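You operate a simulated robot arm through the tools that you are given. There is no shell and no other tool. Be economical: measure what you need, move in short steps, check, and stop when the job is done.

Carry out the task below with a simulated robot arm. There is one attempt and no reset: what you move stays moved.

TASK
Put things in order on the dining table. At the end: the red mended vase stands where the clear tall glass stood; the blue little house is on the gold plain brass tray; the black tin stands where the blue little house stood; the clear tall glass stands where the black tin stood; whatever was shut is shut again. Leave all else as you found it, and nothing knocked over.

It is judged by the outcome, as a careful person would: the job done as asked, and still so three seconds after it is handed in. It fails if anything else is knocked over, pushed out of place, dropped, spilled or broken.

THE ROBOT
A 7-joint arm with a two-finger parallel gripper, fixed in place. Base frame: the origin is at the foot of the arm, x ahead of it, y to its left, z up; the work surface is at about z = 750. Lengths are in mm, angles in degrees, forces in N, time in s.
With the tool pointing down near the work surface it reaches from about 300 to 680 mm from the base axis. Its first joint turns from -66.0 to 66.0 degrees. Payload 1.57 kg.
Tool frame: the origin (TCP) lies between the finger pads and is the grasp point; the fingertips stand 30 mm ahead of it; z points along the fingers, y is the line along which they close. The gripper opens to 110 mm. The fingers are 24 mm wide and 12 mm thick; the gripper's body (48 by 112 mm) begins 78 mm behind the TCP.
Orientation is told as [roll, pitch, yaw] about the base's x, y, z axes, in that order, counted from this pose: with the fingers straight down and closing along the base's y, the tool's x points along the base's -x, its y along +y and its z along -z.

THE INTERFACE
- The arm moves only by the tool play_rows. Its arguments are lists of equal length, an entry for each row: "linear": the shift along the base's x, y, z in m, a list of three; "turn": the turn, a rotation vector about the base's x, y, z in degrees, a list of three; "hand": the gripper command, from -1 (fully open) to 1 (shut), values between in proportion. In form: {"linear": [[tx, ty, tz], ...], "turn": [[wx, wy, wz], ...], "hand": [hand, ...]}. A call has 1 to 8 rows; each row shifts and turns the commanded pose from where the row before left it. A row lasts 0.2 s, in which the tool goes at most 50 mm and 8.6 degrees; a call with a longer step from one row to the next is refused whole, and so is a gripper value outside its range. A pose out of reach is approached as far as the arm can. The call stops where the force on the tool passes 40 N (or 10 N more than at its start, if that is more) or the arm is blocked; 0.2 s more then pass. The fingers move at their own pace (about 108 mm/s each) and stop on an object; they squeeze with about 29 N. The grip force told is the motor's: it shows also when the fingers shut on nothing. Time passes only in rows, and 0.2 s behind the last, so rows that do not move let the fingers close. It gives the time, the measured TCP pose, the force on the tool (base axes), the opening and the grip force at its end, in the units of the frame above (readings bear some noise).
- Cameras (640 x 400 px; columns grow to the right, rows downward): "scene" is fixed at [161.6, -381.3, 1404.1]; the picture's right is [0.89, -0.46, 0.00], its down [-0.27, -0.53, -0.81] and it looks along [0.37, 0.72, -0.59] (base axes); focal length 360 px, centre (320, 200). "wrist" rides on the gripper at [-36, 0, -80] in the tool frame; the picture's right is [0.00, -1.00, 0.00], its down [0.97, 0.00, -0.24] and it looks along [0.24, 0.00, 0.97] (tool axes); focal length 218 px, centre (320, 200).
- grab_frame(camera): a new picture of that camera. No time passes.
- probe_pixels(camera, pixels): there is no depth. For up to 12 entries [column, row, z] of the newest picture of that camera ("zoom" is the newest enlarged one), the place [x, y] in the base frame at which the ray of that pixel passes the height z, good to about 2 mm, but the place of the scene camera against the robot may be out by one fixed shift of up to 18 mm in any direction. No time passes.
- inspect(camera, box): a new picture of the part [left, top, right, bottom] of that camera's present view, enlarged. No time passes.
- job_done(): hands the job in; it is judged then, once.

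Work in short steps. Measure before you move; look again where a grasp or a placing could have gone wrong, and mend it. You have 80 turns and 46 pictures in all, the two below and enlarged ones among them. Open the gripper and draw the arm clear of the work before you hand the job in, unless the task says otherwise; then end with one line.

The tools are called after "Request:" as a command line: name --argument value ..., lists and objects as JSON in quotes. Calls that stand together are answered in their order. play_rows: Moves the arm, as the interface text tells. Its arguments: {"type":"object","properties":{"linear":{"type":"array","items":{"type":"array","items":{"type":"number"}}},"turn":{"type":"array","items":{"type":"array","items":{"type":"number"}}},"hand":{"type":"array","items":{"type":"number"}}},"required":["linear","turn","hand"]} The other tools are called the same way: grab_frame (camera) takes a picture; probe_pixels (camera, pixels) gives the place at which the rays of pixels pass given heights; inspect (camera, box) takes an enlarged picture of a part of a camera's view; job_done () hands the job in.

At the start:

```text
time: 0.0
position: [327.1, 227.4, 1008.4]
orientation: [0.0, 0.0, 0.0]
contact_force: [0.0, -0.4, -0.3]
width: 110.0
grip_force: 0.1
```

scene: 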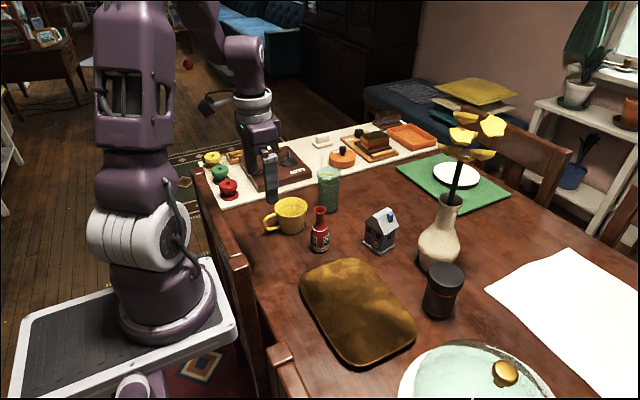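
wrist: 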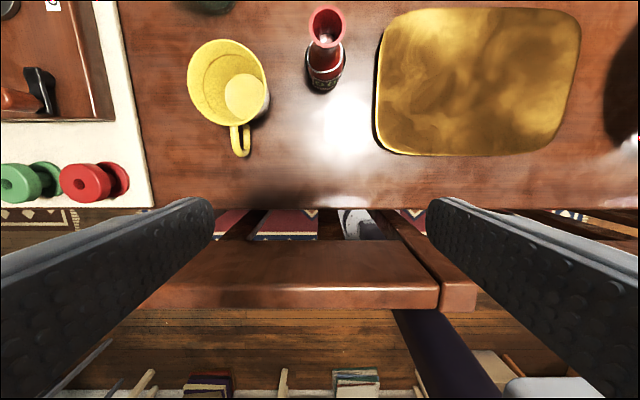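

I start by looking closely at the objects in the scene view, around (320,230).

Request:
inspect --camera "scene" --box '[250, 150, 490, 300]'

Request:
probe_pixels --camera "scene" --pixels '[[320, 250, 750], [328, 210, 750], [328, 172, 860], [380, 248, 750], [438, 312, 750], [357, 310, 755], [437, 265, 750], [290, 230, 750]]'

```text
2.67 times, centred on (370, 225) of scene
```

zoom: 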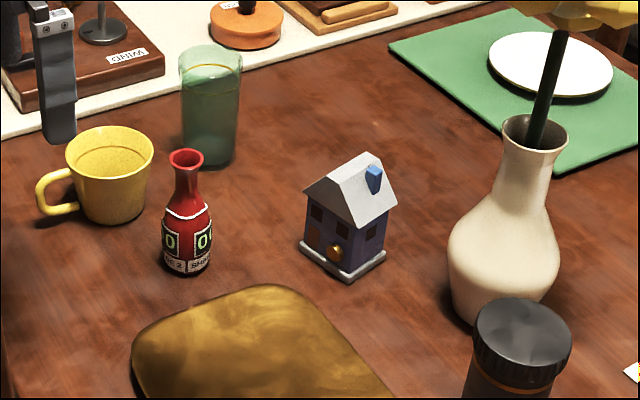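

```text
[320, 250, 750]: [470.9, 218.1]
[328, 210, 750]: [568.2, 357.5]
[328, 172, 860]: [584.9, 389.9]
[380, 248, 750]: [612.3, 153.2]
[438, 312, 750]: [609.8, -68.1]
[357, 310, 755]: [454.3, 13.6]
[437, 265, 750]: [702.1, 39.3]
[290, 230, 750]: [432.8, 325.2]
```

Request:
play_rows --linear '[[0.04, -0.02, 0.01], [0.04, -0.02, 0.01], [0.04, -0.02, 0.01], [0.04, -0.02, 0.01], [0.03, -0.02, 0]]' --turn '[[0, 0, 0], [0, 0, 0], [0, 0, 0], [0, 0, 0], [0, 0, 0]]' --hand '[-1, -1, -1, -1, -1]'

Request:
grab_frame --camera "wrist"

```text
time: 1.2
position: [517.6, 125.5, 1047.3]
orientation: [0.0, 0.1, 0.0]
contact_force: [0.6, 0.0, -0.9]
width: 110.3
grip_force: 0.0
```

```text
42 pictures are left
```

wrist: 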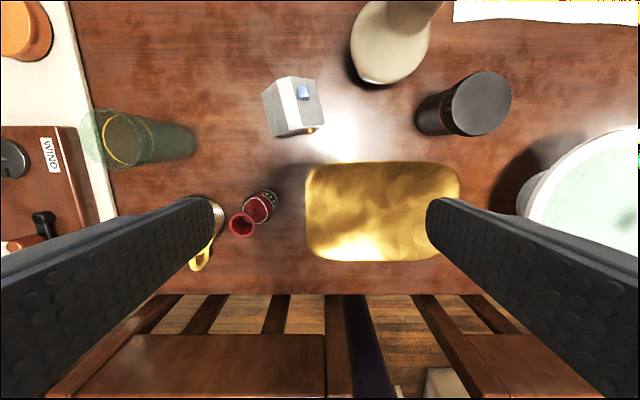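

The wrist view shows the glass at (105–180,138), the vase at (260,207), the house at (293,108), the tin at (435–482,105) and the tray. I probe and enlarge.

Request:
probe_pixels --camera "wrist" --pixels '[[178, 140, 750], [262, 205, 750], [241, 225, 845], [482, 103, 830], [435, 116, 750], [275, 130, 750], [325, 125, 750], [305, 212, 760], [461, 212, 760], [382, 162, 760], [382, 261, 760], [110, 138, 880]]'

Request:
inspect --camera "wrist" --box '[70, 60, 350, 235]'

Request:
inspect --camera "scene" --box '[290, 150, 410, 270]'

```text
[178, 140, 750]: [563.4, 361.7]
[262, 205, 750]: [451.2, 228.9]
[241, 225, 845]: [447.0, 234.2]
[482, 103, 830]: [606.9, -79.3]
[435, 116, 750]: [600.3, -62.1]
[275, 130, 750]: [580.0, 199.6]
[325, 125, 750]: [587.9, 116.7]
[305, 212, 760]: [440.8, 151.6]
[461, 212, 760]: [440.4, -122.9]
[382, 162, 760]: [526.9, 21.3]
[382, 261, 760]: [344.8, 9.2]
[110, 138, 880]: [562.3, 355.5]
```

```text
2.29 times, centred on (210, 148) of wrist
```

zoom: 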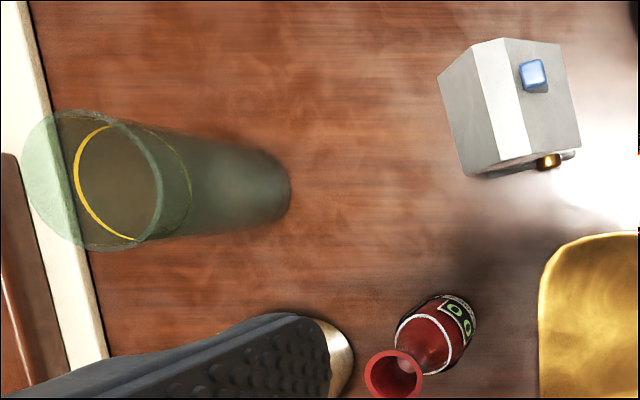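

```text
3.33 times, centred on (350, 210) of scene
```

zoom: 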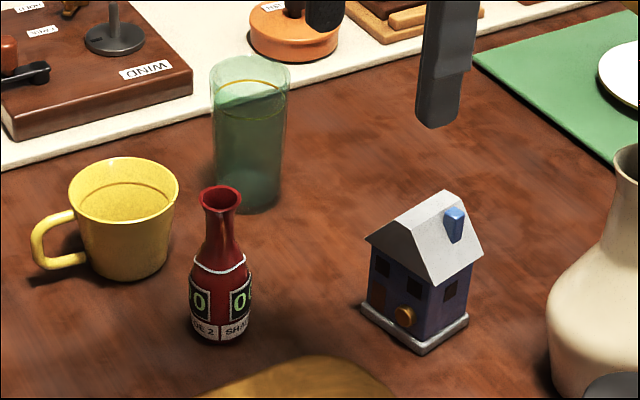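

I enlarge the vase's labels, since they may say how to hold it.

Request:
inspect --camera "scene" --box '[300, 200, 340, 256]'

Request:
inspect --camera "scene" --box '[400, 240, 500, 330]'

```text
7.14 times, centred on (320, 228) of scene
```

zoom: 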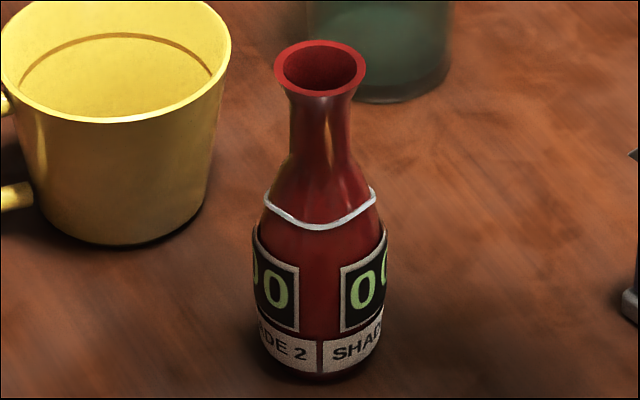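

```text
4.44 times, centred on (450, 285) of scene
```

zoom: 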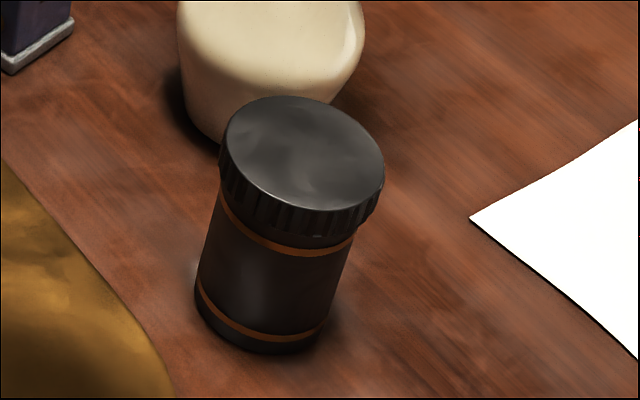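

The glass holds liquid, so it must stay upright, and the vase is mended at the shoulder, so I'll hold it below the seam. I'll do the house first and move over it for a closer look.

Request:
play_rows --linear '[[0.02, 0.01, -0.035], [0.02, 0.01, -0.035], [0.01, 0.01, -0.03]]' --turn '[[0, 0, 0], [0, 0, 0], [0, 0, 0]]' --hand '[-1, -1, -1]'

Request:
grab_frame --camera "wrist"

```text
time: 2.0
position: [570.3, 155.8, 948.7]
orientation: [0.0, 0.0, 0.0]
contact_force: [-0.3, 0.5, -0.2]
width: 110.1
grip_force: 0.0
```

```text
37 pictures are left
```

wrist: 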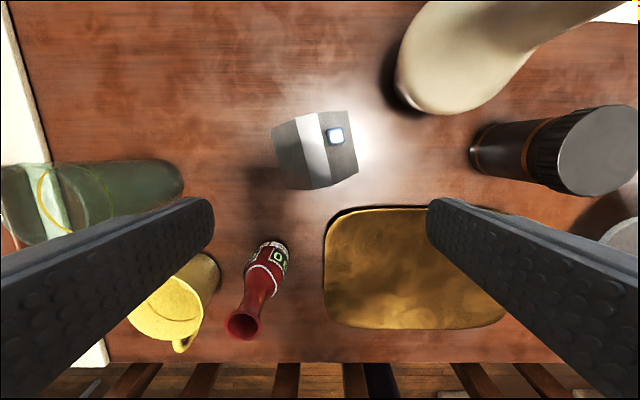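

Request:
inspect --camera "wrist" --box '[240, 90, 400, 210]'

Request:
probe_pixels --camera "wrist" --pixels '[[297, 118, 815], [322, 111, 815], [332, 185, 815], [310, 190, 815], [271, 129, 800], [283, 187, 800], [350, 110, 800], [358, 174, 800], [183, 176, 750], [285, 247, 750], [472, 150, 750], [476, 133, 750]]'

```text
3.33 times, centred on (320, 150) of wrist
```

zoom: 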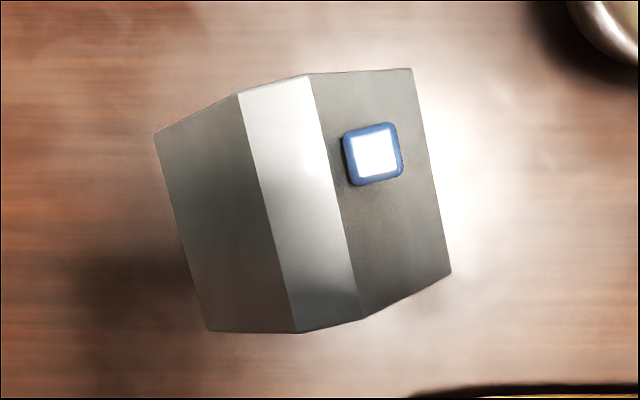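

```text
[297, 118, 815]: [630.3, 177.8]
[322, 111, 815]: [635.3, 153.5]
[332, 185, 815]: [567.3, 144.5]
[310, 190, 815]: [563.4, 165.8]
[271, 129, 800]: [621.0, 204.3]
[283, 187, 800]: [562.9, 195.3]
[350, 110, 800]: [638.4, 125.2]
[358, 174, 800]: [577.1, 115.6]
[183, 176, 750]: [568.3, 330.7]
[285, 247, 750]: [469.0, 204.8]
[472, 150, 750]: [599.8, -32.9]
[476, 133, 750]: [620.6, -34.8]
```

Request:
inspect --camera "scene" --box '[350, 200, 410, 260]'

```text
6.67 times, centred on (380, 230) of scene
```

zoom: 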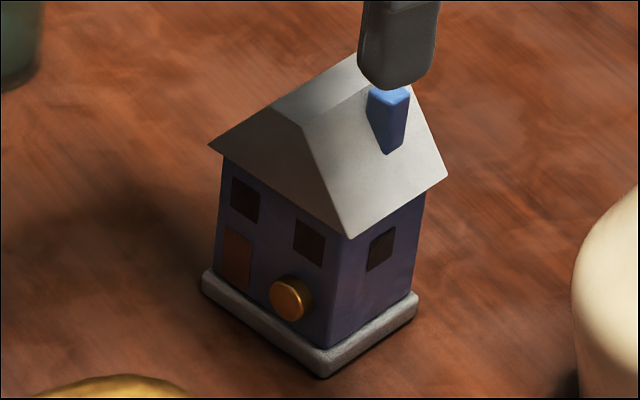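

The house's ridge runs about 9° off the x axis, with its centre near (600,160) and its top near z 846. I'll grip its flat roof ends, turning the gripper -81° and moving above it. I also probe the flower positions.

Request:
play_rows --linear '[[0.015, 0.002, 0], [0.014, 0.002, 0], [0, 0, 0], [0, 0, 0], [0, 0, 0], [0, 0, 0], [0, 0, 0], [0, 0, 0]]' --turn '[[0, 0, -8.5], [0, 0, -8.5], [0, 0, -8.5], [0, 0, -8.5], [0, 0, -8.5], [0, 0, -8.5], [0, 0, -8.5], [0, 0, -8.5]]' --hand '[-1, -1, -1, -1, -1, -1, -1, -1]'

Request:
play_rows --linear '[[0, 0, 0], [0, 0, 0], [0, 0, 0]]' --turn '[[0, 0, -8.5], [0, 0, -4.5], [0, 0, 0]]' --hand '[-1, -1, -1]'

Request:
grab_frame --camera "wrist"

Request:
probe_pixels --camera "scene" --pixels '[[470, 154, 1000], [470, 154, 950], [494, 125, 1000], [494, 125, 1050], [447, 205, 880], [442, 268, 840], [442, 268, 850]]'

```text
time: 3.8
position: [595.9, 159.1, 947.6]
orientation: [0.1, 0.1, -68.1]
contact_force: [-0.1, 0.1, 0.2]
width: 110.4
grip_force: 0.0
```

```text
time: 4.6
position: [597.1, 160.9, 949.0]
orientation: [0.0, 0.1, -81.1]
contact_force: [0.2, 0.1, 0.3]
width: 110.1
grip_force: 0.0
```

```text
34 pictures are left
```

wrist: 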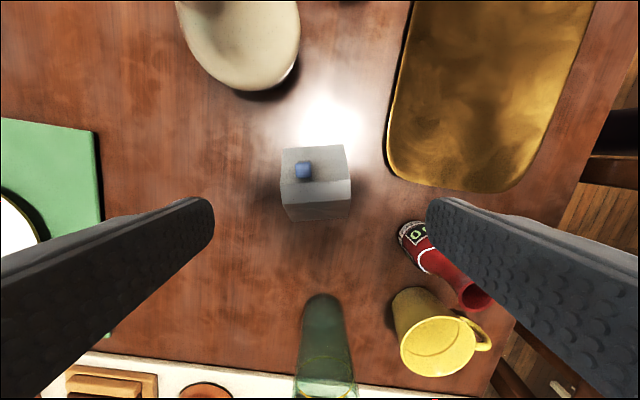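

```text
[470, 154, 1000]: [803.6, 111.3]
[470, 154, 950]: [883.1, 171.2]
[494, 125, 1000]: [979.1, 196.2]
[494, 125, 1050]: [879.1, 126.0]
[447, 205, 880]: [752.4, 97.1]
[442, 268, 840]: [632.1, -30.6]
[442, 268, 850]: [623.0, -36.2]
```

The roof is centred between the fingers at about (316,183). I descend to z≈825 and close.

Request:
play_rows --linear '[[0.001, 0, -0.04], [0.001, 0, -0.04], [0, 0, -0.03], [0, 0, -0.014], [0, 0, 0]]' --turn '[[0, 0, 0], [0, 0, 0], [0, 0, 0], [0, 0, 0], [0, 0, 0]]' --hand '[-1, -1, -1, -1, -1]'

Request:
grab_frame --camera "wrist"

Request:
inspect --camera "scene" --box '[320, 160, 440, 260]'

```text
time: 5.8
position: [597.9, 159.7, 825.5]
orientation: [0.0, 0.0, -81.1]
contact_force: [0.3, 0.3, 0.7]
width: 109.8
grip_force: 0.0
```

```text
33 pictures are left
```

wrist: 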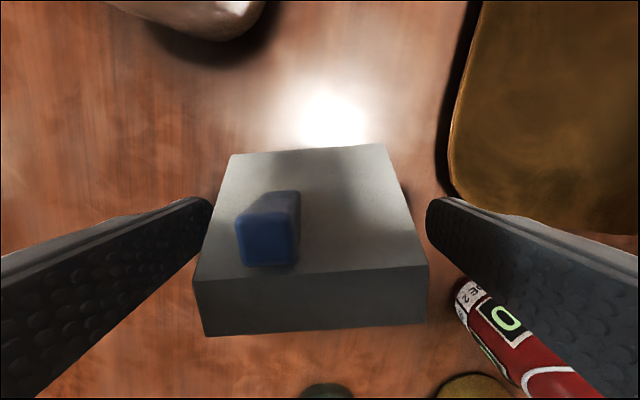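

```text
4.00 times, centred on (380, 210) of scene
```

zoom: 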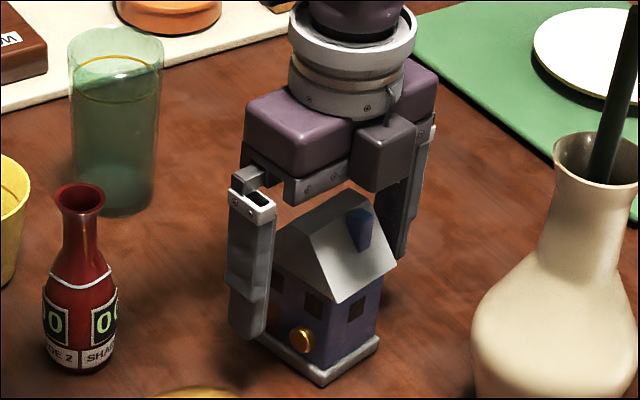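

The roof sits about 3.7° counter-clockwise of the gripper and about 2.5 mm toward +x. I correct both and close.

Request:
play_rows --linear '[[0.0025, 0.001, 0], [0, 0, 0], [0, 0, 0], [0, 0, 0]]' --turn '[[0, 0, 3.5], [0, 0, 0], [0, 0, 0], [0, 0, 0]]' --hand '[-1, 1, 1, 1]'

Request:
grab_frame --camera "wrist"

```text
time: 6.8
position: [600.6, 160.1, 825.2]
orientation: [0.0, 0.1, -77.4]
contact_force: [-2.2, -0.8, 1.4]
width: 55.6
grip_force: 28.9
```

```text
31 pictures are left
```

wrist: 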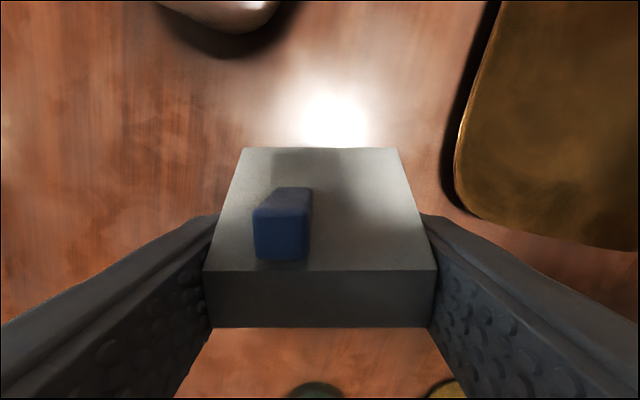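

The house is gripped at 55.6 mm wide and centred at (600.6,160.1). I lift it and carry it towards the tray.

Request:
play_rows --linear '[[0, 0, 0.02], [0, 0, 0.04], [0, 0, 0.04], [-0.035, -0.032, 0], [-0.04, -0.036, 0], [-0.04, -0.036, 0], [-0.04, -0.036, 0], [0, 0, 0]]' --turn '[[0, 0, 0], [0, 0, 0], [0, 0, 0], [0, 0, 0], [0, 0, 0], [0, 0, 0], [0, 0, 0], [0, 0, 0]]' --hand '[1, 1, 1, 1, 1, 1, 1, 1]'

Request:
grab_frame --camera "scene"

```text
refused: row 5 steps farther than a row can; nothing moved
```

```text
30 pictures are left
```

scene: 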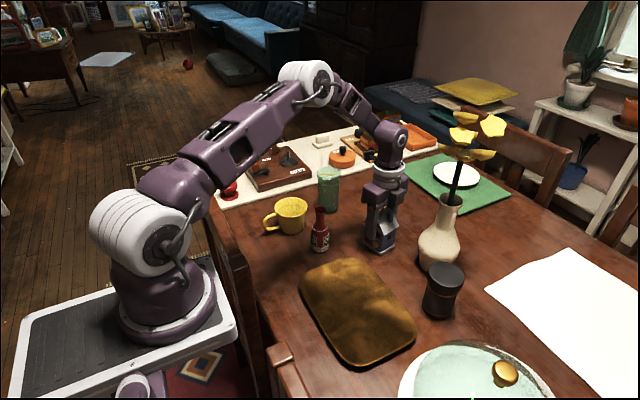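

Request:
play_rows --linear '[[0, 0, 0.02], [0, 0, 0.04], [0, 0, 0.04], [-0.035, -0.032, 0], [-0.036, -0.033, 0], [-0.036, -0.033, 0], [-0.036, -0.033, 0], [-0.012, -0.009, 0]]' --turn '[[0, 0, 0], [0, 0, 0], [0, 0, 0], [0, 0, 0], [0, 0, 0], [0, 0, 0], [0, 0, 0], [0, 0, 0]]' --hand '[1, 1, 1, 1, 1, 1, 1, 1]'

Request:
grab_frame --camera "scene"

```text
time: 8.6
position: [444.6, 21.7, 924.3]
orientation: [0.0, 0.0, -77.5]
contact_force: [-0.4, 0.3, -2.4]
width: 55.8
grip_force: 28.7
```

```text
29 pictures are left
```

scene: 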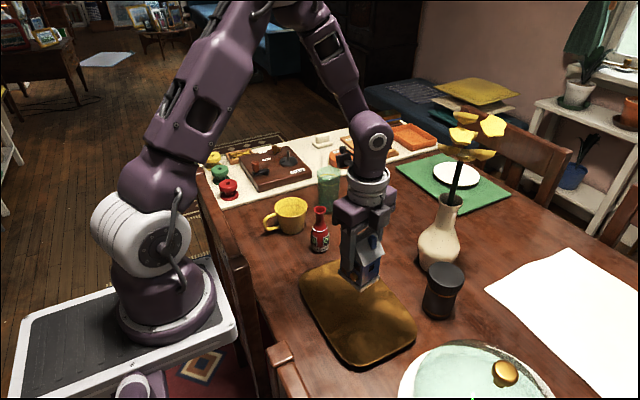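

The house is held upright above the tray. I lower it in small steps until it touches.

Request:
play_rows --linear '[[0, 0, -0.03], [0, 0, -0.03], [0, 0, -0.018], [0, 0, -0.006], [0, 0, -0.004], [0, 0, 0]]' --turn '[[0, 0, 0], [0, 0, 0], [0, 0, 0], [0, 0, 0], [0, 0, 0], [0, 0, 0]]' --hand '[1, 1, 1, 1, 1, 1]'

Request:
inspect --camera "scene" --box '[290, 230, 430, 370]'

```text
time: 9.6
position: [446.1, 21.5, 843.2]
orientation: [0.0, 0.1, -77.5]
contact_force: [-3.3, 1.1, 15.1]
width: 55.7
grip_force: 28.9
stopped in row 5: the force on the tool passed its limit (the readings are from after the stop); the commanded pose is now the measured one
```

```text
2.86 times, centred on (360, 300) of scene
```

zoom: 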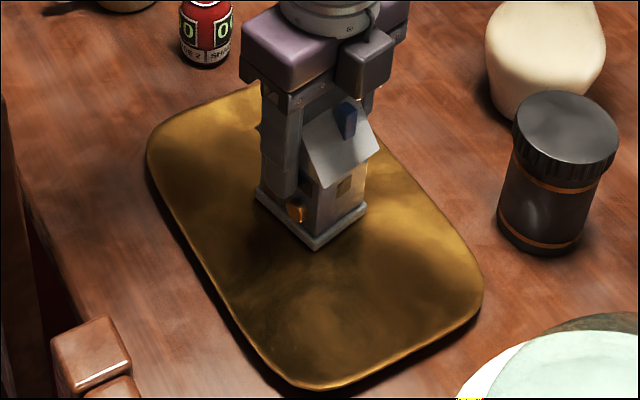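

The house rests on the tray, whose surface is near z 768. I open and lift.

Request:
play_rows --linear '[[0, 0, 0], [0, 0, 0], [0, 0, 0.01], [0, 0, 0.04], [0, 0, 0.04], [0, 0, 0.04], [0, 0, 0.03]]' --turn '[[0, 0, 0], [0, 0, 0], [0, 0, 0], [0, 0, 0], [0, 0, 0], [0, 0, 0], [0, 0, 0]]' --hand '[-0.5, -1, -1, -1, -1, -1, -1]'

Request:
inspect --camera "scene" --box '[290, 230, 430, 370]'

```text
time: 11.2
position: [447.2, 20.5, 1003.0]
orientation: [0.0, 0.1, -77.5]
contact_force: [-0.6, -0.1, 0.5]
width: 110.0
grip_force: 0.1
```

```text
2.86 times, centred on (360, 300) of scene
```

zoom: 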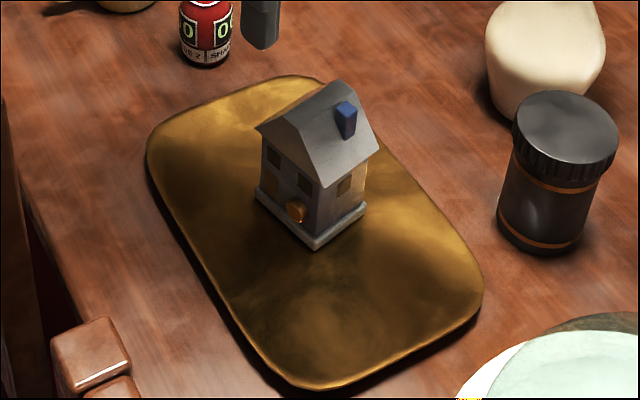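

The house stands well on the tray. I move above the tin, around (602,-62).

Request:
play_rows --linear '[[0.038, -0.02, -0.005], [0.038, -0.02, -0.005], [0.038, -0.02, -0.005], [0.038, -0.02, -0.005], [0, 0, 0]]' --turn '[[0, 0, 0], [0, 0, 0], [0, 0, 0], [0, 0, 0], [0, 0, 0]]' --hand '[-1, -1, -1, -1, -1]'

Request:
grab_frame --camera "wrist"

```text
time: 12.4
position: [598.6, -58.6, 982.1]
orientation: [0.0, 0.1, -77.5]
contact_force: [0.6, -0.5, -0.5]
width: 109.7
grip_force: 0.1
```

```text
26 pictures are left
```

wrist: 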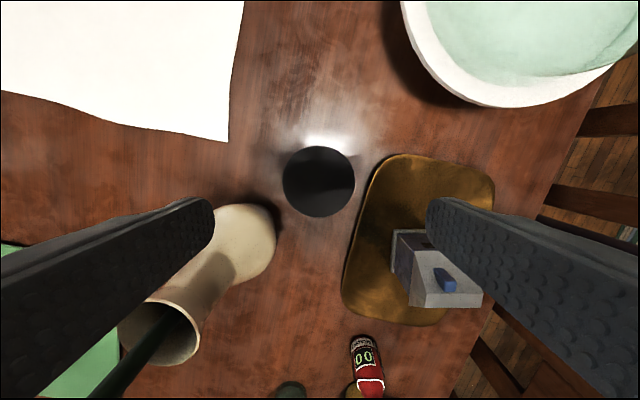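

The tin's lid is at (319,181) with the pale vase close on the left, so closing along y is safer. I probe it and turn to yaw +8.

Request:
probe_pixels --camera "wrist" --pixels '[[319, 181, 830], [319, 181, 845], [283, 181, 840], [355, 181, 840], [319, 146, 840], [319, 217, 840]]'

Request:
play_rows --linear '[[0, 0, 0], [0, 0, 0], [0, 0, 0], [0, 0, 0], [0, 0, 0], [0, 0, 0], [0, 0, 0], [0, 0, 0]]' --turn '[[0, 0, 8.5], [0, 0, 8.5], [0, 0, 8.5], [0, 0, 8.5], [0, 0, 8.5], [0, 0, 8.5], [0, 0, 8.5], [0, 0, 8.5]]' --hand '[-1, -1, -1, -1, -1, -1, -1, -1]'

Request:
play_rows --linear '[[0, 0, 0], [0, 0, 0], [0, 0, 0], [0, 0, 0]]' --turn '[[0, 0, 8.5], [0, 0, 8.5], [0, 0, 0], [0, 0, 0]]' --hand '[-1, -1, -1, -1]'

Request:
grab_frame --camera "wrist"

```text
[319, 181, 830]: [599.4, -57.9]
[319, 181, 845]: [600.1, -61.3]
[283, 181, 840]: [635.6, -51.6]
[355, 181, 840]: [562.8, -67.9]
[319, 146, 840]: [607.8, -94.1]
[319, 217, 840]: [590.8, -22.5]
```

```text
time: 14.2
position: [599.9, -58.1, 983.3]
orientation: [0.0, 0.0, -9.3]
contact_force: [-0.8, -0.6, 0.7]
width: 110.3
grip_force: 0.1
```

```text
time: 15.2
position: [598.5, -58.1, 984.2]
orientation: [0.1, 0.1, 7.6]
contact_force: [-0.6, -0.2, 0.4]
width: 110.2
grip_force: 0.0
```

```text
25 pictures are left
```

wrist: 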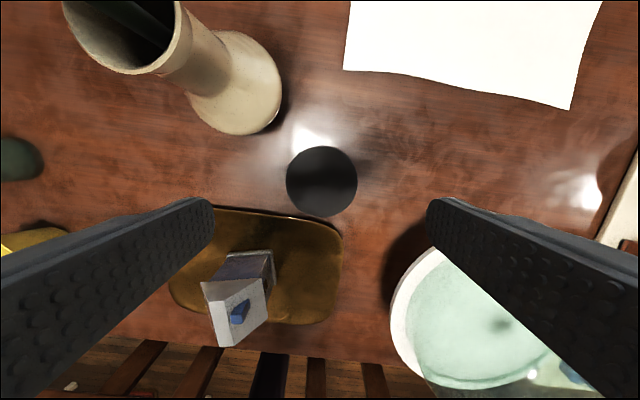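

The tin's centre is about (599,-60), its top is near z 835 and its lid is about 76 mm across. I descend to z≈800 with the fingers either side in y.

Request:
play_rows --linear '[[0.0005, -0.002, -0.045], [0, 0, -0.045], [0, 0, -0.045], [0, 0, -0.035], [0, 0, -0.014], [0, 0, 0]]' --turn '[[0, 0, 0], [0, 0, 0], [0, 0, 0], [0, 0, 0], [0, 0, 0], [0, 0, 0]]' --hand '[-1, -1, -1, -1, -1, -1]'

Request:
grab_frame --camera "wrist"

```text
time: 16.6
position: [597.9, -60.3, 798.8]
orientation: [0.1, 0.0, 7.6]
contact_force: [-0.2, 0.0, 0.1]
width: 109.9
grip_force: 0.0
```

```text
24 pictures are left
```

wrist: 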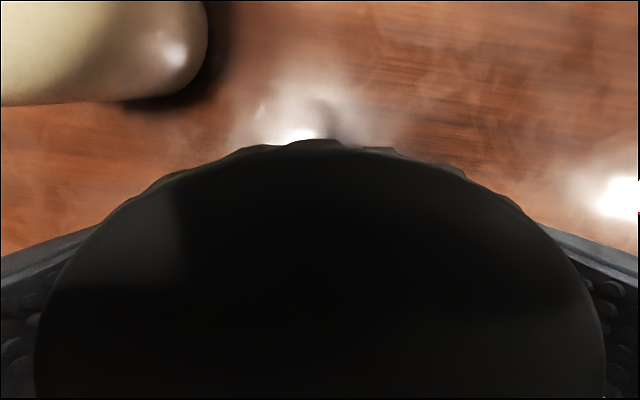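

The lid is centred at column 320 and its top is near z 857. I nudge +2 mm in x, drop 5 mm, close and make a small test lift.

Request:
play_rows --linear '[[0.002, 0, -0.005], [0, 0, 0], [0, 0, 0], [0, 0, 0], [0, 0, 0.012], [0, 0, 0]]' --turn '[[0, 0, 0], [0, 0, 0], [0, 0, 0], [0, 0, 0], [0, 0, 0], [0, 0, 0]]' --hand '[-1, 1, 1, 1, 1, 1]'

Request:
inspect --camera "scene" --box '[390, 220, 510, 340]'

```text
time: 18.0
position: [599.7, -60.7, 806.4]
orientation: [0.1, 0.1, 7.6]
contact_force: [0.4, 0.8, -2.0]
width: 68.1
grip_force: 29.1
```

```text
3.33 times, centred on (450, 280) of scene
```

zoom: 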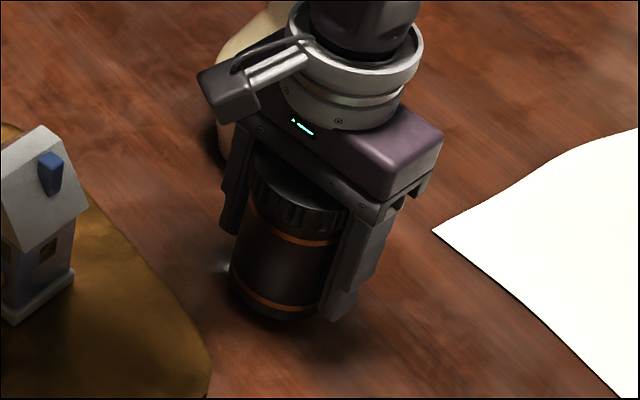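

The whole tin lifted with its lid on. I carry it to (600.6,160.1), detouring at x≈570 to keep off the pale vase.

Request:
play_rows --linear '[[0, 0, 0.04], [-0.015, 0.01, 0.03], [-0.015, 0.03, 0.01], [0, 0.045, 0], [0, 0.045, 0], [0, 0.045, 0], [0.015, 0.03, 0], [0.0155, 0.0155, 0]]' --turn '[[0, 0, 0], [0, 0, 0], [0, 0, 0], [0, 0, 0], [0, 0, 0], [0, 0, 0], [0, 0, 0], [0, 0, 0]]' --hand '[1, 1, 1, 1, 1, 1, 1, 1]'

Request:
play_rows --linear '[[0, 0, -0.03], [0, 0, -0.03], [0, 0, -0.015], [0, 0, 0]]' --turn '[[0, 0, 0], [0, 0, 0], [0, 0, 0], [0, 0, 0]]' --hand '[1, 1, 1, 1]'

```text
time: 19.8
position: [601.6, 161.3, 886.5]
orientation: [0.0, 0.1, 7.5]
contact_force: [0.4, 0.0, -1.6]
width: 68.1
grip_force: 28.9
```

```text
time: 20.8
position: [600.8, 160.6, 809.9]
orientation: [0.1, 0.0, 7.7]
contact_force: [0.0, -0.3, -1.3]
width: 68.2
grip_force: 29.8
```

I lower the last 16 mm in small steps.

Request:
play_rows --linear '[[0, 0, -0.008], [0, 0, -0.004], [0, 0, -0.003], [0, 0, -0.002], [0, 0, 0]]' --turn '[[0, 0, 0], [0, 0, 0], [0, 0, 0], [0, 0, 0], [0, 0, 0]]' --hand '[1, 1, 1, 1, 1]'

```text
time: 22.0
position: [602.1, 160.1, 795.2]
orientation: [0.2, 0.1, 7.6]
contact_force: [-0.4, 0.6, -1.1]
width: 67.8
grip_force: 28.7
```

Request:
play_rows --linear '[[0, 0, -0.002], [0, 0, -0.001], [0, 0, 0]]' --turn '[[0, 0, 0], [0, 0, 0], [0, 0, 0]]' --hand '[1, 1, 1]'

```text
time: 22.8
position: [602.0, 159.7, 791.5]
orientation: [0.1, 0.0, 7.6]
contact_force: [-3.7, -1.1, 24.1]
width: 68.1
grip_force: 29.5
```

The tin has touched down (24 N). I open and lift away.

Request:
play_rows --linear '[[0, 0, 0.001], [0, 0, 0], [0, 0, 0.01], [0, 0, 0.045], [0, 0, 0.045], [0, 0, 0.045], [0, 0, 0.045]]' --turn '[[0, 0, 0], [0, 0, 0], [0, 0, 0], [0, 0, 0], [0, 0, 0], [0, 0, 0], [0, 0, 0]]' --hand '[-0.6, -1, -1, -1, -1, -1, -1]'

Request:
grab_frame --camera "scene"

```text
time: 24.4
position: [601.8, 158.9, 982.0]
orientation: [0.0, 0.2, 7.5]
contact_force: [0.2, -0.4, 0.1]
width: 110.2
grip_force: 0.0
```

```text
22 pictures are left
```

scene: 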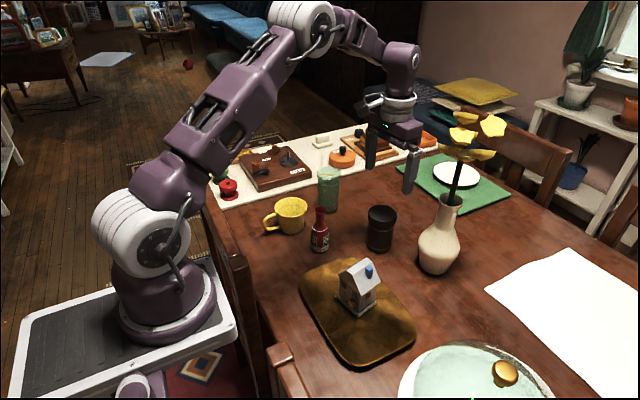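

Tin placed. Next I move near the glass and look.

Request:
play_rows --linear '[[-0.01, 0.045, 0.005], [-0.01, 0.045, 0.005], [-0.01, 0.045, 0.005], [-0.01, 0.04, 0], [0, 0, 0]]' --turn '[[0, 0, 0], [0, 0, 0], [0, 0, 0], [0, 0, 0], [0, 0, 0]]' --hand '[-1, -1, -1, -1, -1]'

Request:
grab_frame --camera "wrist"

```text
time: 25.6
position: [560.2, 336.2, 996.6]
orientation: [0.1, 0.0, 7.5]
contact_force: [-0.2, 0.8, -0.1]
width: 110.0
grip_force: 0.0
```

```text
21 pictures are left
```

wrist: 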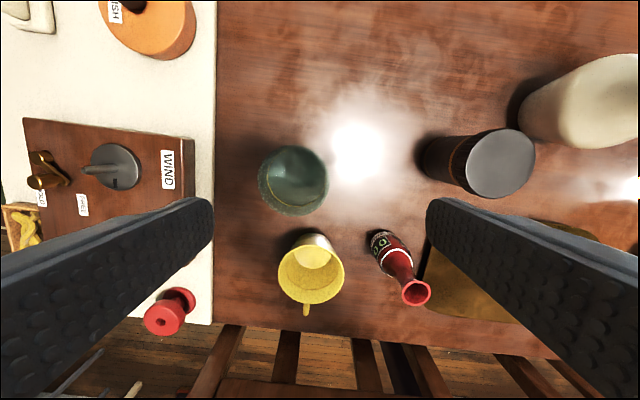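

Request:
inspect --camera "wrist" --box '[200, 120, 380, 240]'

Request:
probe_pixels --camera "wrist" --pixels '[[292, 181, 870], [258, 181, 870], [328, 181, 870], [300, 178, 750], [195, 150, 775], [195, 195, 775], [310, 270, 840], [290, 244, 840], [214, 200, 752]]'

```text
3.33 times, centred on (290, 180) of wrist
```

zoom: 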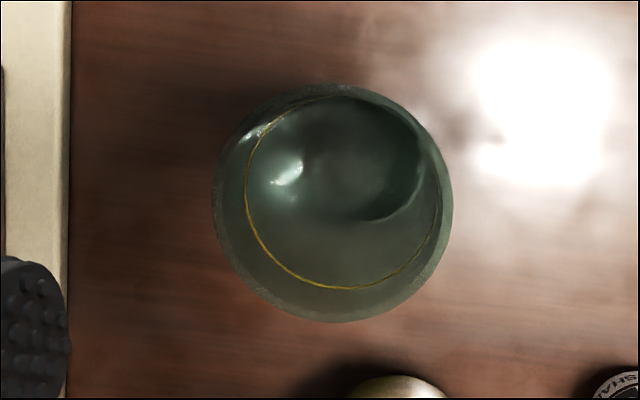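

```text
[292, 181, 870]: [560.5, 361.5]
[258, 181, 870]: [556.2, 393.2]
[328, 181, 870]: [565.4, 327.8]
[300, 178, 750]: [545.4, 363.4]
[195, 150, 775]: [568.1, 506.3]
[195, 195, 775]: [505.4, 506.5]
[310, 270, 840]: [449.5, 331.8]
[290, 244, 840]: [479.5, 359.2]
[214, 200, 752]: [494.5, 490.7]
```

The glass rim is centred near (561,361.5,872), about 68 mm across, and there is free space either side in y. I align and descend to z≈825.

Request:
play_rows --linear '[[0.001, 0.0125, 0], [0, 0.0125, -0.02], [0, 0, -0.04], [0, 0, -0.04], [0, 0, -0.04], [0, 0, -0.03], [0, 0, 0]]' --turn '[[0, 0, 0], [0, 0, 0], [0, 0, 0], [0, 0, 0], [0, 0, 0], [0, 0, 0], [0, 0, 0]]' --hand '[-1, -1, -1, -1, -1, -1, -1]'

Request:
grab_frame --camera "wrist"

```text
time: 27.2
position: [562.6, 360.6, 825.8]
orientation: [0.1, -0.1, 7.4]
contact_force: [0.0, -0.4, 1.2]
width: 110.2
grip_force: 0.1
```

```text
19 pictures are left
```

wrist: 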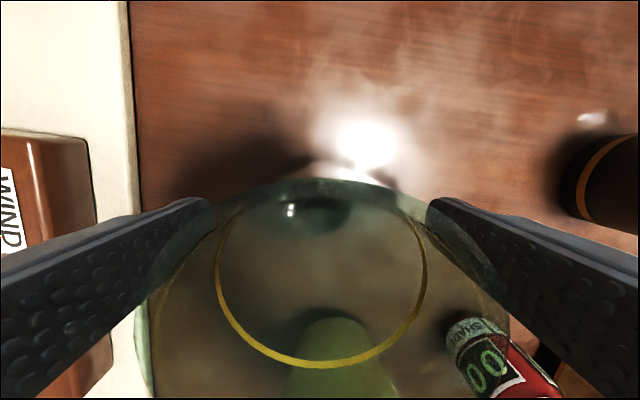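

Columns look centred (ring about 321), with a 2 mm shift needed in x. I close and make a small test lift.

Request:
play_rows --linear '[[-0.002, 0, 0], [0, 0, 0], [0, 0, 0], [0, 0, 0], [0, 0, 0.006], [0, 0, 0.006], [0, 0, 0]]' --turn '[[0, 0, 0], [0, 0, 0], [0, 0, 0], [0, 0, 0], [0, 0, 0], [0, 0, 0], [0, 0, 0]]' --hand '[-0.5, 1, 1, 1, 1, 1, 1]'

Request:
inspect --camera "scene" --box '[270, 120, 390, 240]'

```text
time: 28.8
position: [559.8, 359.9, 839.1]
orientation: [0.1, 0.1, 7.5]
contact_force: [-0.9, 0.6, -2.1]
width: 66.5
grip_force: 29.3
```

```text
3.33 times, centred on (330, 180) of scene
```

zoom: 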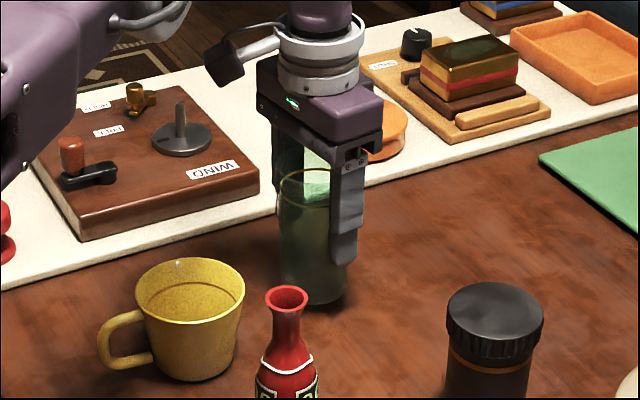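

The glass is held upright. I lift it gently to clear everything.

Request:
play_rows --linear '[[0, 0, 0.01], [0, 0, 0.02], [0, 0, 0.025], [0, 0, 0.025], [0, 0, 0.025], [0, 0, 0.018], [0, 0, 0.009], [0, 0, 0]]' --turn '[[0, 0, 0], [0, 0, 0], [0, 0, 0], [0, 0, 0], [0, 0, 0], [0, 0, 0], [0, 0, 0], [0, 0, 0]]' --hand '[1, 1, 1, 1, 1, 1, 1, 1]'

```text
time: 30.6
position: [559.4, 359.4, 972.1]
orientation: [0.1, 0.1, 7.7]
contact_force: [-0.3, -0.3, -2.7]
width: 66.2
grip_force: 29.0
```

Request:
play_rows --linear '[[-0.002, -0.01, 0], [-0.003, -0.02, 0], [-0.003, -0.026, 0], [-0.003, -0.028, 0], [-0.003, -0.028, 0], [-0.003, -0.028, 0], [-0.003, -0.028, 0], [-0.001, -0.026, 0]]' --turn '[[0, 0, 0], [0, 0, 0], [0, 0, 0], [0, 0, 0], [0, 0, 0], [0, 0, 0], [0, 0, 0], [0, 0, 0]]' --hand '[1, 1, 1, 1, 1, 1, 1, 1]'

Request:
play_rows --linear '[[0, -0.018, 0], [0, -0.024, 0], [0, -0.026, 0], [0, -0.026, 0], [0, -0.026, 0], [0, -0.026, 0], [0.004, -0.02, 0], [0.007, -0.012, 0]]' --turn '[[0, 0, 0], [0, 0, 0], [0, 0, 0], [0, 0, 0], [0, 0, 0], [0, 0, 0], [0, 0, 0], [0, 0, 0]]' --hand '[1, 1, 1, 1, 1, 1, 1, 1]'

```text
time: 32.4
position: [539.8, 166.2, 972.2]
orientation: [0.1, -0.1, 7.7]
contact_force: [-0.4, 0.1, -2.4]
width: 66.6
grip_force: 29.6
```

```text
time: 34.2
position: [550.4, -11.8, 970.4]
orientation: [0.1, -0.1, 7.6]
contact_force: [0.4, -1.3, -0.6]
width: 66.4
grip_force: 28.8
```

Request:
play_rows --linear '[[0.008, -0.008, 0], [0.012, -0.012, 0], [0.014, -0.013, 0], [0.01, -0.01, 0], [0.005, -0.0055, 0], [0, 0, 0]]' --turn '[[0, 0, 0], [0, 0, 0], [0, 0, 0], [0, 0, 0], [0, 0, 0], [0, 0, 0]]' --hand '[1, 1, 1, 1, 1, 1]'

Request:
play_rows --linear '[[0, 0, -0.01], [0, 0, -0.02], [0, 0, -0.025], [0, 0, -0.025], [0, 0, -0.022], [0, 0, -0.016], [0, 0, -0.01], [0, 0, -0.004]]' --turn '[[0, 0, 0], [0, 0, 0], [0, 0, 0], [0, 0, 0], [0, 0, 0], [0, 0, 0], [0, 0, 0], [0, 0, 0]]' --hand '[1, 1, 1, 1, 1, 1, 1, 1]'

Request:
inspect --camera "scene" --box '[380, 210, 500, 330]'

```text
time: 35.6
position: [598.3, -61.2, 971.5]
orientation: [0.0, 0.1, 7.6]
contact_force: [-0.2, 0.4, -1.5]
width: 66.1
grip_force: 28.8
```

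```text
time: 37.4
position: [598.4, -60.4, 839.6]
orientation: [0.1, 0.0, 7.6]
contact_force: [0.3, 0.1, -1.6]
width: 66.4
grip_force: 29.5
```

```text
3.33 times, centred on (440, 270) of scene
```

zoom: 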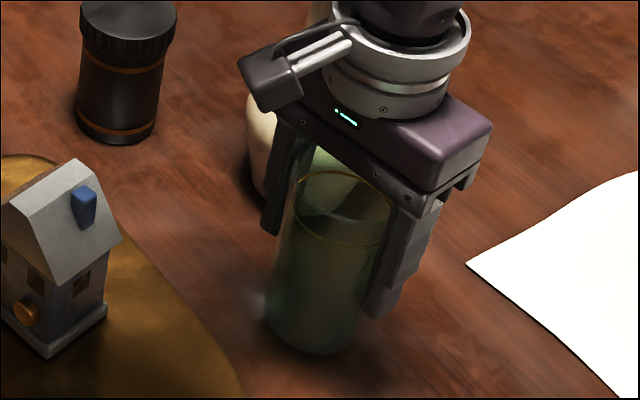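

The glass is upright, about 13 mm above the table. I lower it slowly to contact.

Request:
play_rows --linear '[[0.001, 0, -0.006], [0, 0, -0.003], [0, 0, -0.002], [0, 0, -0.002], [0, 0, 0]]' --turn '[[0, 0, 0], [0, 0, 0], [0, 0, 0], [0, 0, 0], [0, 0, 0]]' --hand '[1, 1, 1, 1, 1]'

```text
time: 38.6
position: [600.7, -60.8, 827.9]
orientation: [0.1, -0.1, 7.6]
contact_force: [-6.3, 0.8, 22.8]
width: 66.3
grip_force: 28.6
```

The glass has touched down (23 N). I open and rise.

Request:
play_rows --linear '[[0, 0, 0.001], [0, 0, 0], [0, 0, 0], [0, 0, 0.02], [0, 0, 0.04], [0, 0, 0.045], [0, 0, 0.045], [0, 0, 0.03]]' --turn '[[0, 0, 0], [0, 0, 0], [0, 0, 0], [0, 0, 0], [0, 0, 0], [0, 0, 0], [0, 0, 0], [0, 0, 0]]' --hand '[-0.4, -1, -1, -1, -1, -1, -1, -1]'

Request:
grab_frame --camera "scene"

```text
time: 40.4
position: [601.2, -60.2, 1006.9]
orientation: [0.1, 0.1, 7.6]
contact_force: [0.2, -0.2, 0.5]
width: 110.2
grip_force: 0.0
```

```text
16 pictures are left
```

scene: 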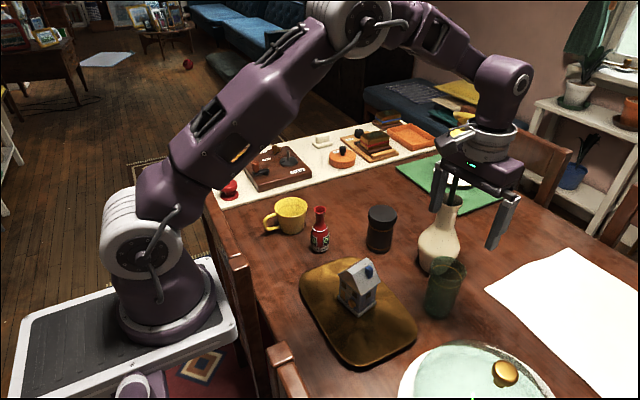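

The glass stands in the tin's old spot. I go over to the red vase.

Request:
play_rows --linear '[[-0.022, 0.041, 0], [-0.022, 0.041, 0], [-0.022, 0.041, 0], [-0.022, 0.041, 0], [-0.022, 0.041, 0], [-0.022, 0.041, 0], [-0.018, 0.034, 0], [0, 0, -0.03]]' --turn '[[0, 0, -7.6], [0, 0, 0], [0, 0, 0], [0, 0, 0], [0, 0, 0], [0, 0, 0], [0, 0, 0], [0, 0, 0]]' --hand '[-1, -1, -1, -1, -1, -1, -1, -1]'

Request:
inspect --camera "wrist" --box '[200, 80, 440, 240]'

```text
time: 42.2
position: [449.9, 220.0, 977.2]
orientation: [0.1, 0.2, 0.0]
contact_force: [0.4, 1.2, 0.0]
width: 110.1
grip_force: 0.1
```

```text
2.50 times, centred on (320, 160) of wrist
```

zoom: 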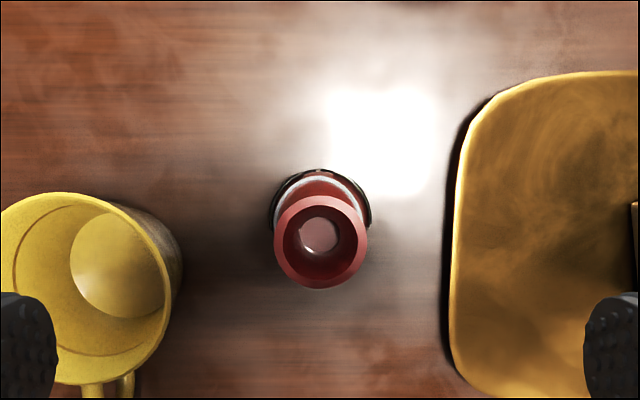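

The vase is centred near (459,220), its body is about 50 mm across and its top is near z 861, with the mug close by. I descend with the fingers only part open (about 76 mm), keeping the TCP at 793 so the grip stays below the seam and the hand clears the rim.

Request:
play_rows --linear '[[0.009, 0, 0], [0, 0, -0.04], [0, 0, -0.045], [0, 0, -0.04], [0, 0, -0.025], [0, 0, 0]]' --turn '[[0, 0, 0], [0, 0, 0], [0, 0, 0], [0, 0, 0], [0, 0, 0], [0, 0, 0]]' --hand '[-0.38, -0.38, -0.38, -0.38, -0.38, -0.38]'

Request:
grab_frame --camera "wrist"

Request:
inspect --camera "scene" --box '[260, 160, 380, 260]'

```text
time: 43.6
position: [459.1, 219.1, 826.0]
orientation: [0.1, 0.0, -0.1]
contact_force: [-0.4, -0.3, 0.3]
width: 75.9
grip_force: 0.0
```

```text
14 pictures are left
```

wrist: 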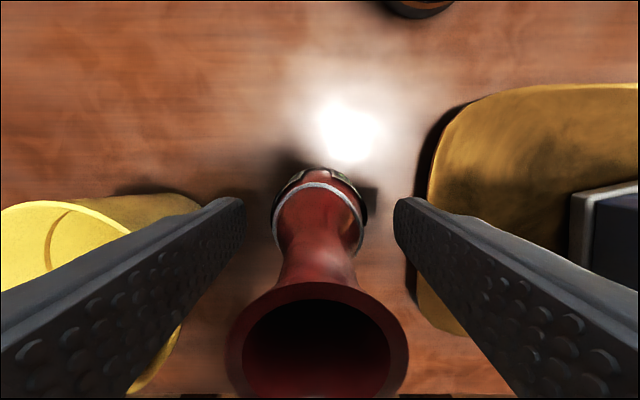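

```text
4.00 times, centred on (320, 210) of scene
```

zoom: 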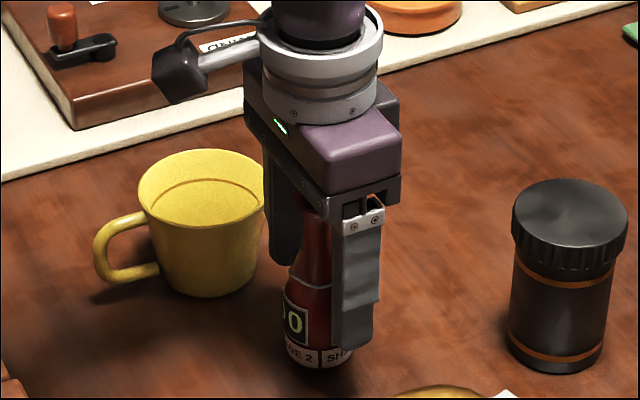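

Close up, the rim looks to be at z≈873, so I stop at TCP z≈804 (hand at 882). The tips at 774 are then still well below the seam.

Request:
play_rows --linear '[[0, 0, -0.012], [0, 0, -0.01], [0, 0, 0]]' --turn '[[0, 0, 0], [0, 0, 0], [0, 0, 0]]' --hand '[-0.38, -0.38, -0.38]'

Request:
inspect --camera "scene" --box '[290, 180, 360, 260]'

Request:
grab_frame --camera "wrist"

```text
time: 44.4
position: [459.1, 219.6, 804.5]
orientation: [0.1, 0.1, 0.0]
contact_force: [-0.7, -0.8, -0.5]
width: 75.8
grip_force: 0.0
```

```text
5.00 times, centred on (325, 220) of scene
```

zoom: 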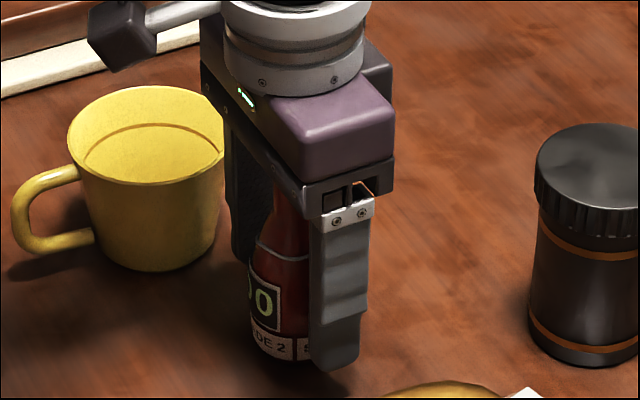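

```text
11 pictures are left
```

wrist: 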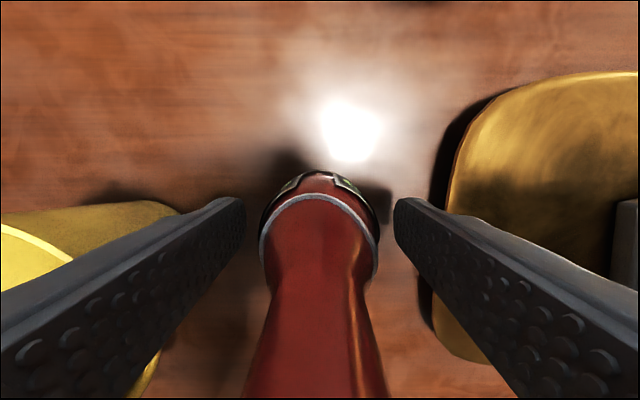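

Centred and clear. I close and test-lift 8 mm.

Request:
play_rows --linear '[[0, 0, 0], [0, 0, 0], [0, 0, 0], [0, 0, 0.004], [0, 0, 0.006], [0, 0, 0]]' --turn '[[0, 0, 0], [0, 0, 0], [0, 0, 0], [0, 0, 0], [0, 0, 0], [0, 0, 0]]' --hand '[0.1, 1, 1, 1, 1, 1]'

Request:
inspect --camera "scene" --box '[290, 180, 360, 260]'

```text
time: 45.8
position: [459.0, 219.1, 815.0]
orientation: [0.0, 0.1, 0.0]
contact_force: [0.7, -0.4, -1.2]
width: 43.5
grip_force: 28.2
```

```text
5.00 times, centred on (325, 220) of scene
```

zoom: 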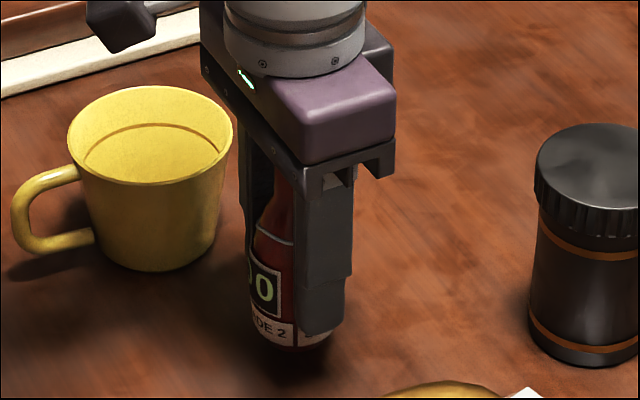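

The vase lifted whole. I raise it and carry it to (560,360).

Request:
play_rows --linear '[[0, 0, 0.02], [0, 0, 0.04], [0, 0, 0.04], [0.015, 0.015, 0.01], [0.026, 0.034, 0], [0.026, 0.036, 0], [0.022, 0.034, 0], [0.012, 0.022, 0]]' --turn '[[0, 0, 0], [0, 0, 0], [0, 0, 0], [0, 0, 0], [0, 0, 0], [0, 0, 0], [0, 0, 0], [0, 0, 0]]' --hand '[1, 1, 1, 1, 1, 1, 1, 1]'

Request:
play_rows --linear '[[0, 0, 0], [0, 0, -0.035], [0, 0, -0.035], [0, 0, -0.025], [0, 0, -0.012], [0, 0, 0]]' --turn '[[0, 0, 0], [0, 0, 0], [0, 0, 0], [0, 0, 0], [0, 0, 0], [0, 0, 0]]' --hand '[1, 1, 1, 1, 1, 1]'

```text
time: 47.6
position: [558.0, 360.7, 925.0]
orientation: [-0.2, 0.1, -0.1]
contact_force: [-0.7, 1.1, -0.1]
width: 43.1
grip_force: 29.2
```

```text
time: 49.0
position: [560.7, 361.6, 817.3]
orientation: [0.1, -0.1, -0.1]
contact_force: [0.4, 0.3, -1.1]
width: 43.2
grip_force: 28.8
```

I lower the last 13 mm gently.

Request:
play_rows --linear '[[0, -0.001, -0.006], [0, 0, -0.003], [0, 0, -0.002], [0, 0, -0.002], [0, 0, 0]]' --turn '[[0, 0, 0], [0, 0, 0], [0, 0, 0], [0, 0, 0], [0, 0, 0]]' --hand '[1, 1, 1, 1, 1]'

```text
time: 50.2
position: [560.4, 358.5, 804.6]
orientation: [0.2, 0.1, -0.1]
contact_force: [0.5, 0.1, -0.8]
width: 43.4
grip_force: 29.4
```

Request:
play_rows --linear '[[0, 0.001, -0.002], [0, 0, 0]]' --turn '[[0, 0, 0], [0, 0, 0]]' --hand '[1, 1]'

```text
time: 50.8
position: [560.8, 360.1, 804.3]
orientation: [0.1, -0.1, 0.0]
contact_force: [-5.9, -7.2, 23.0]
width: 43.4
grip_force: 28.9
```

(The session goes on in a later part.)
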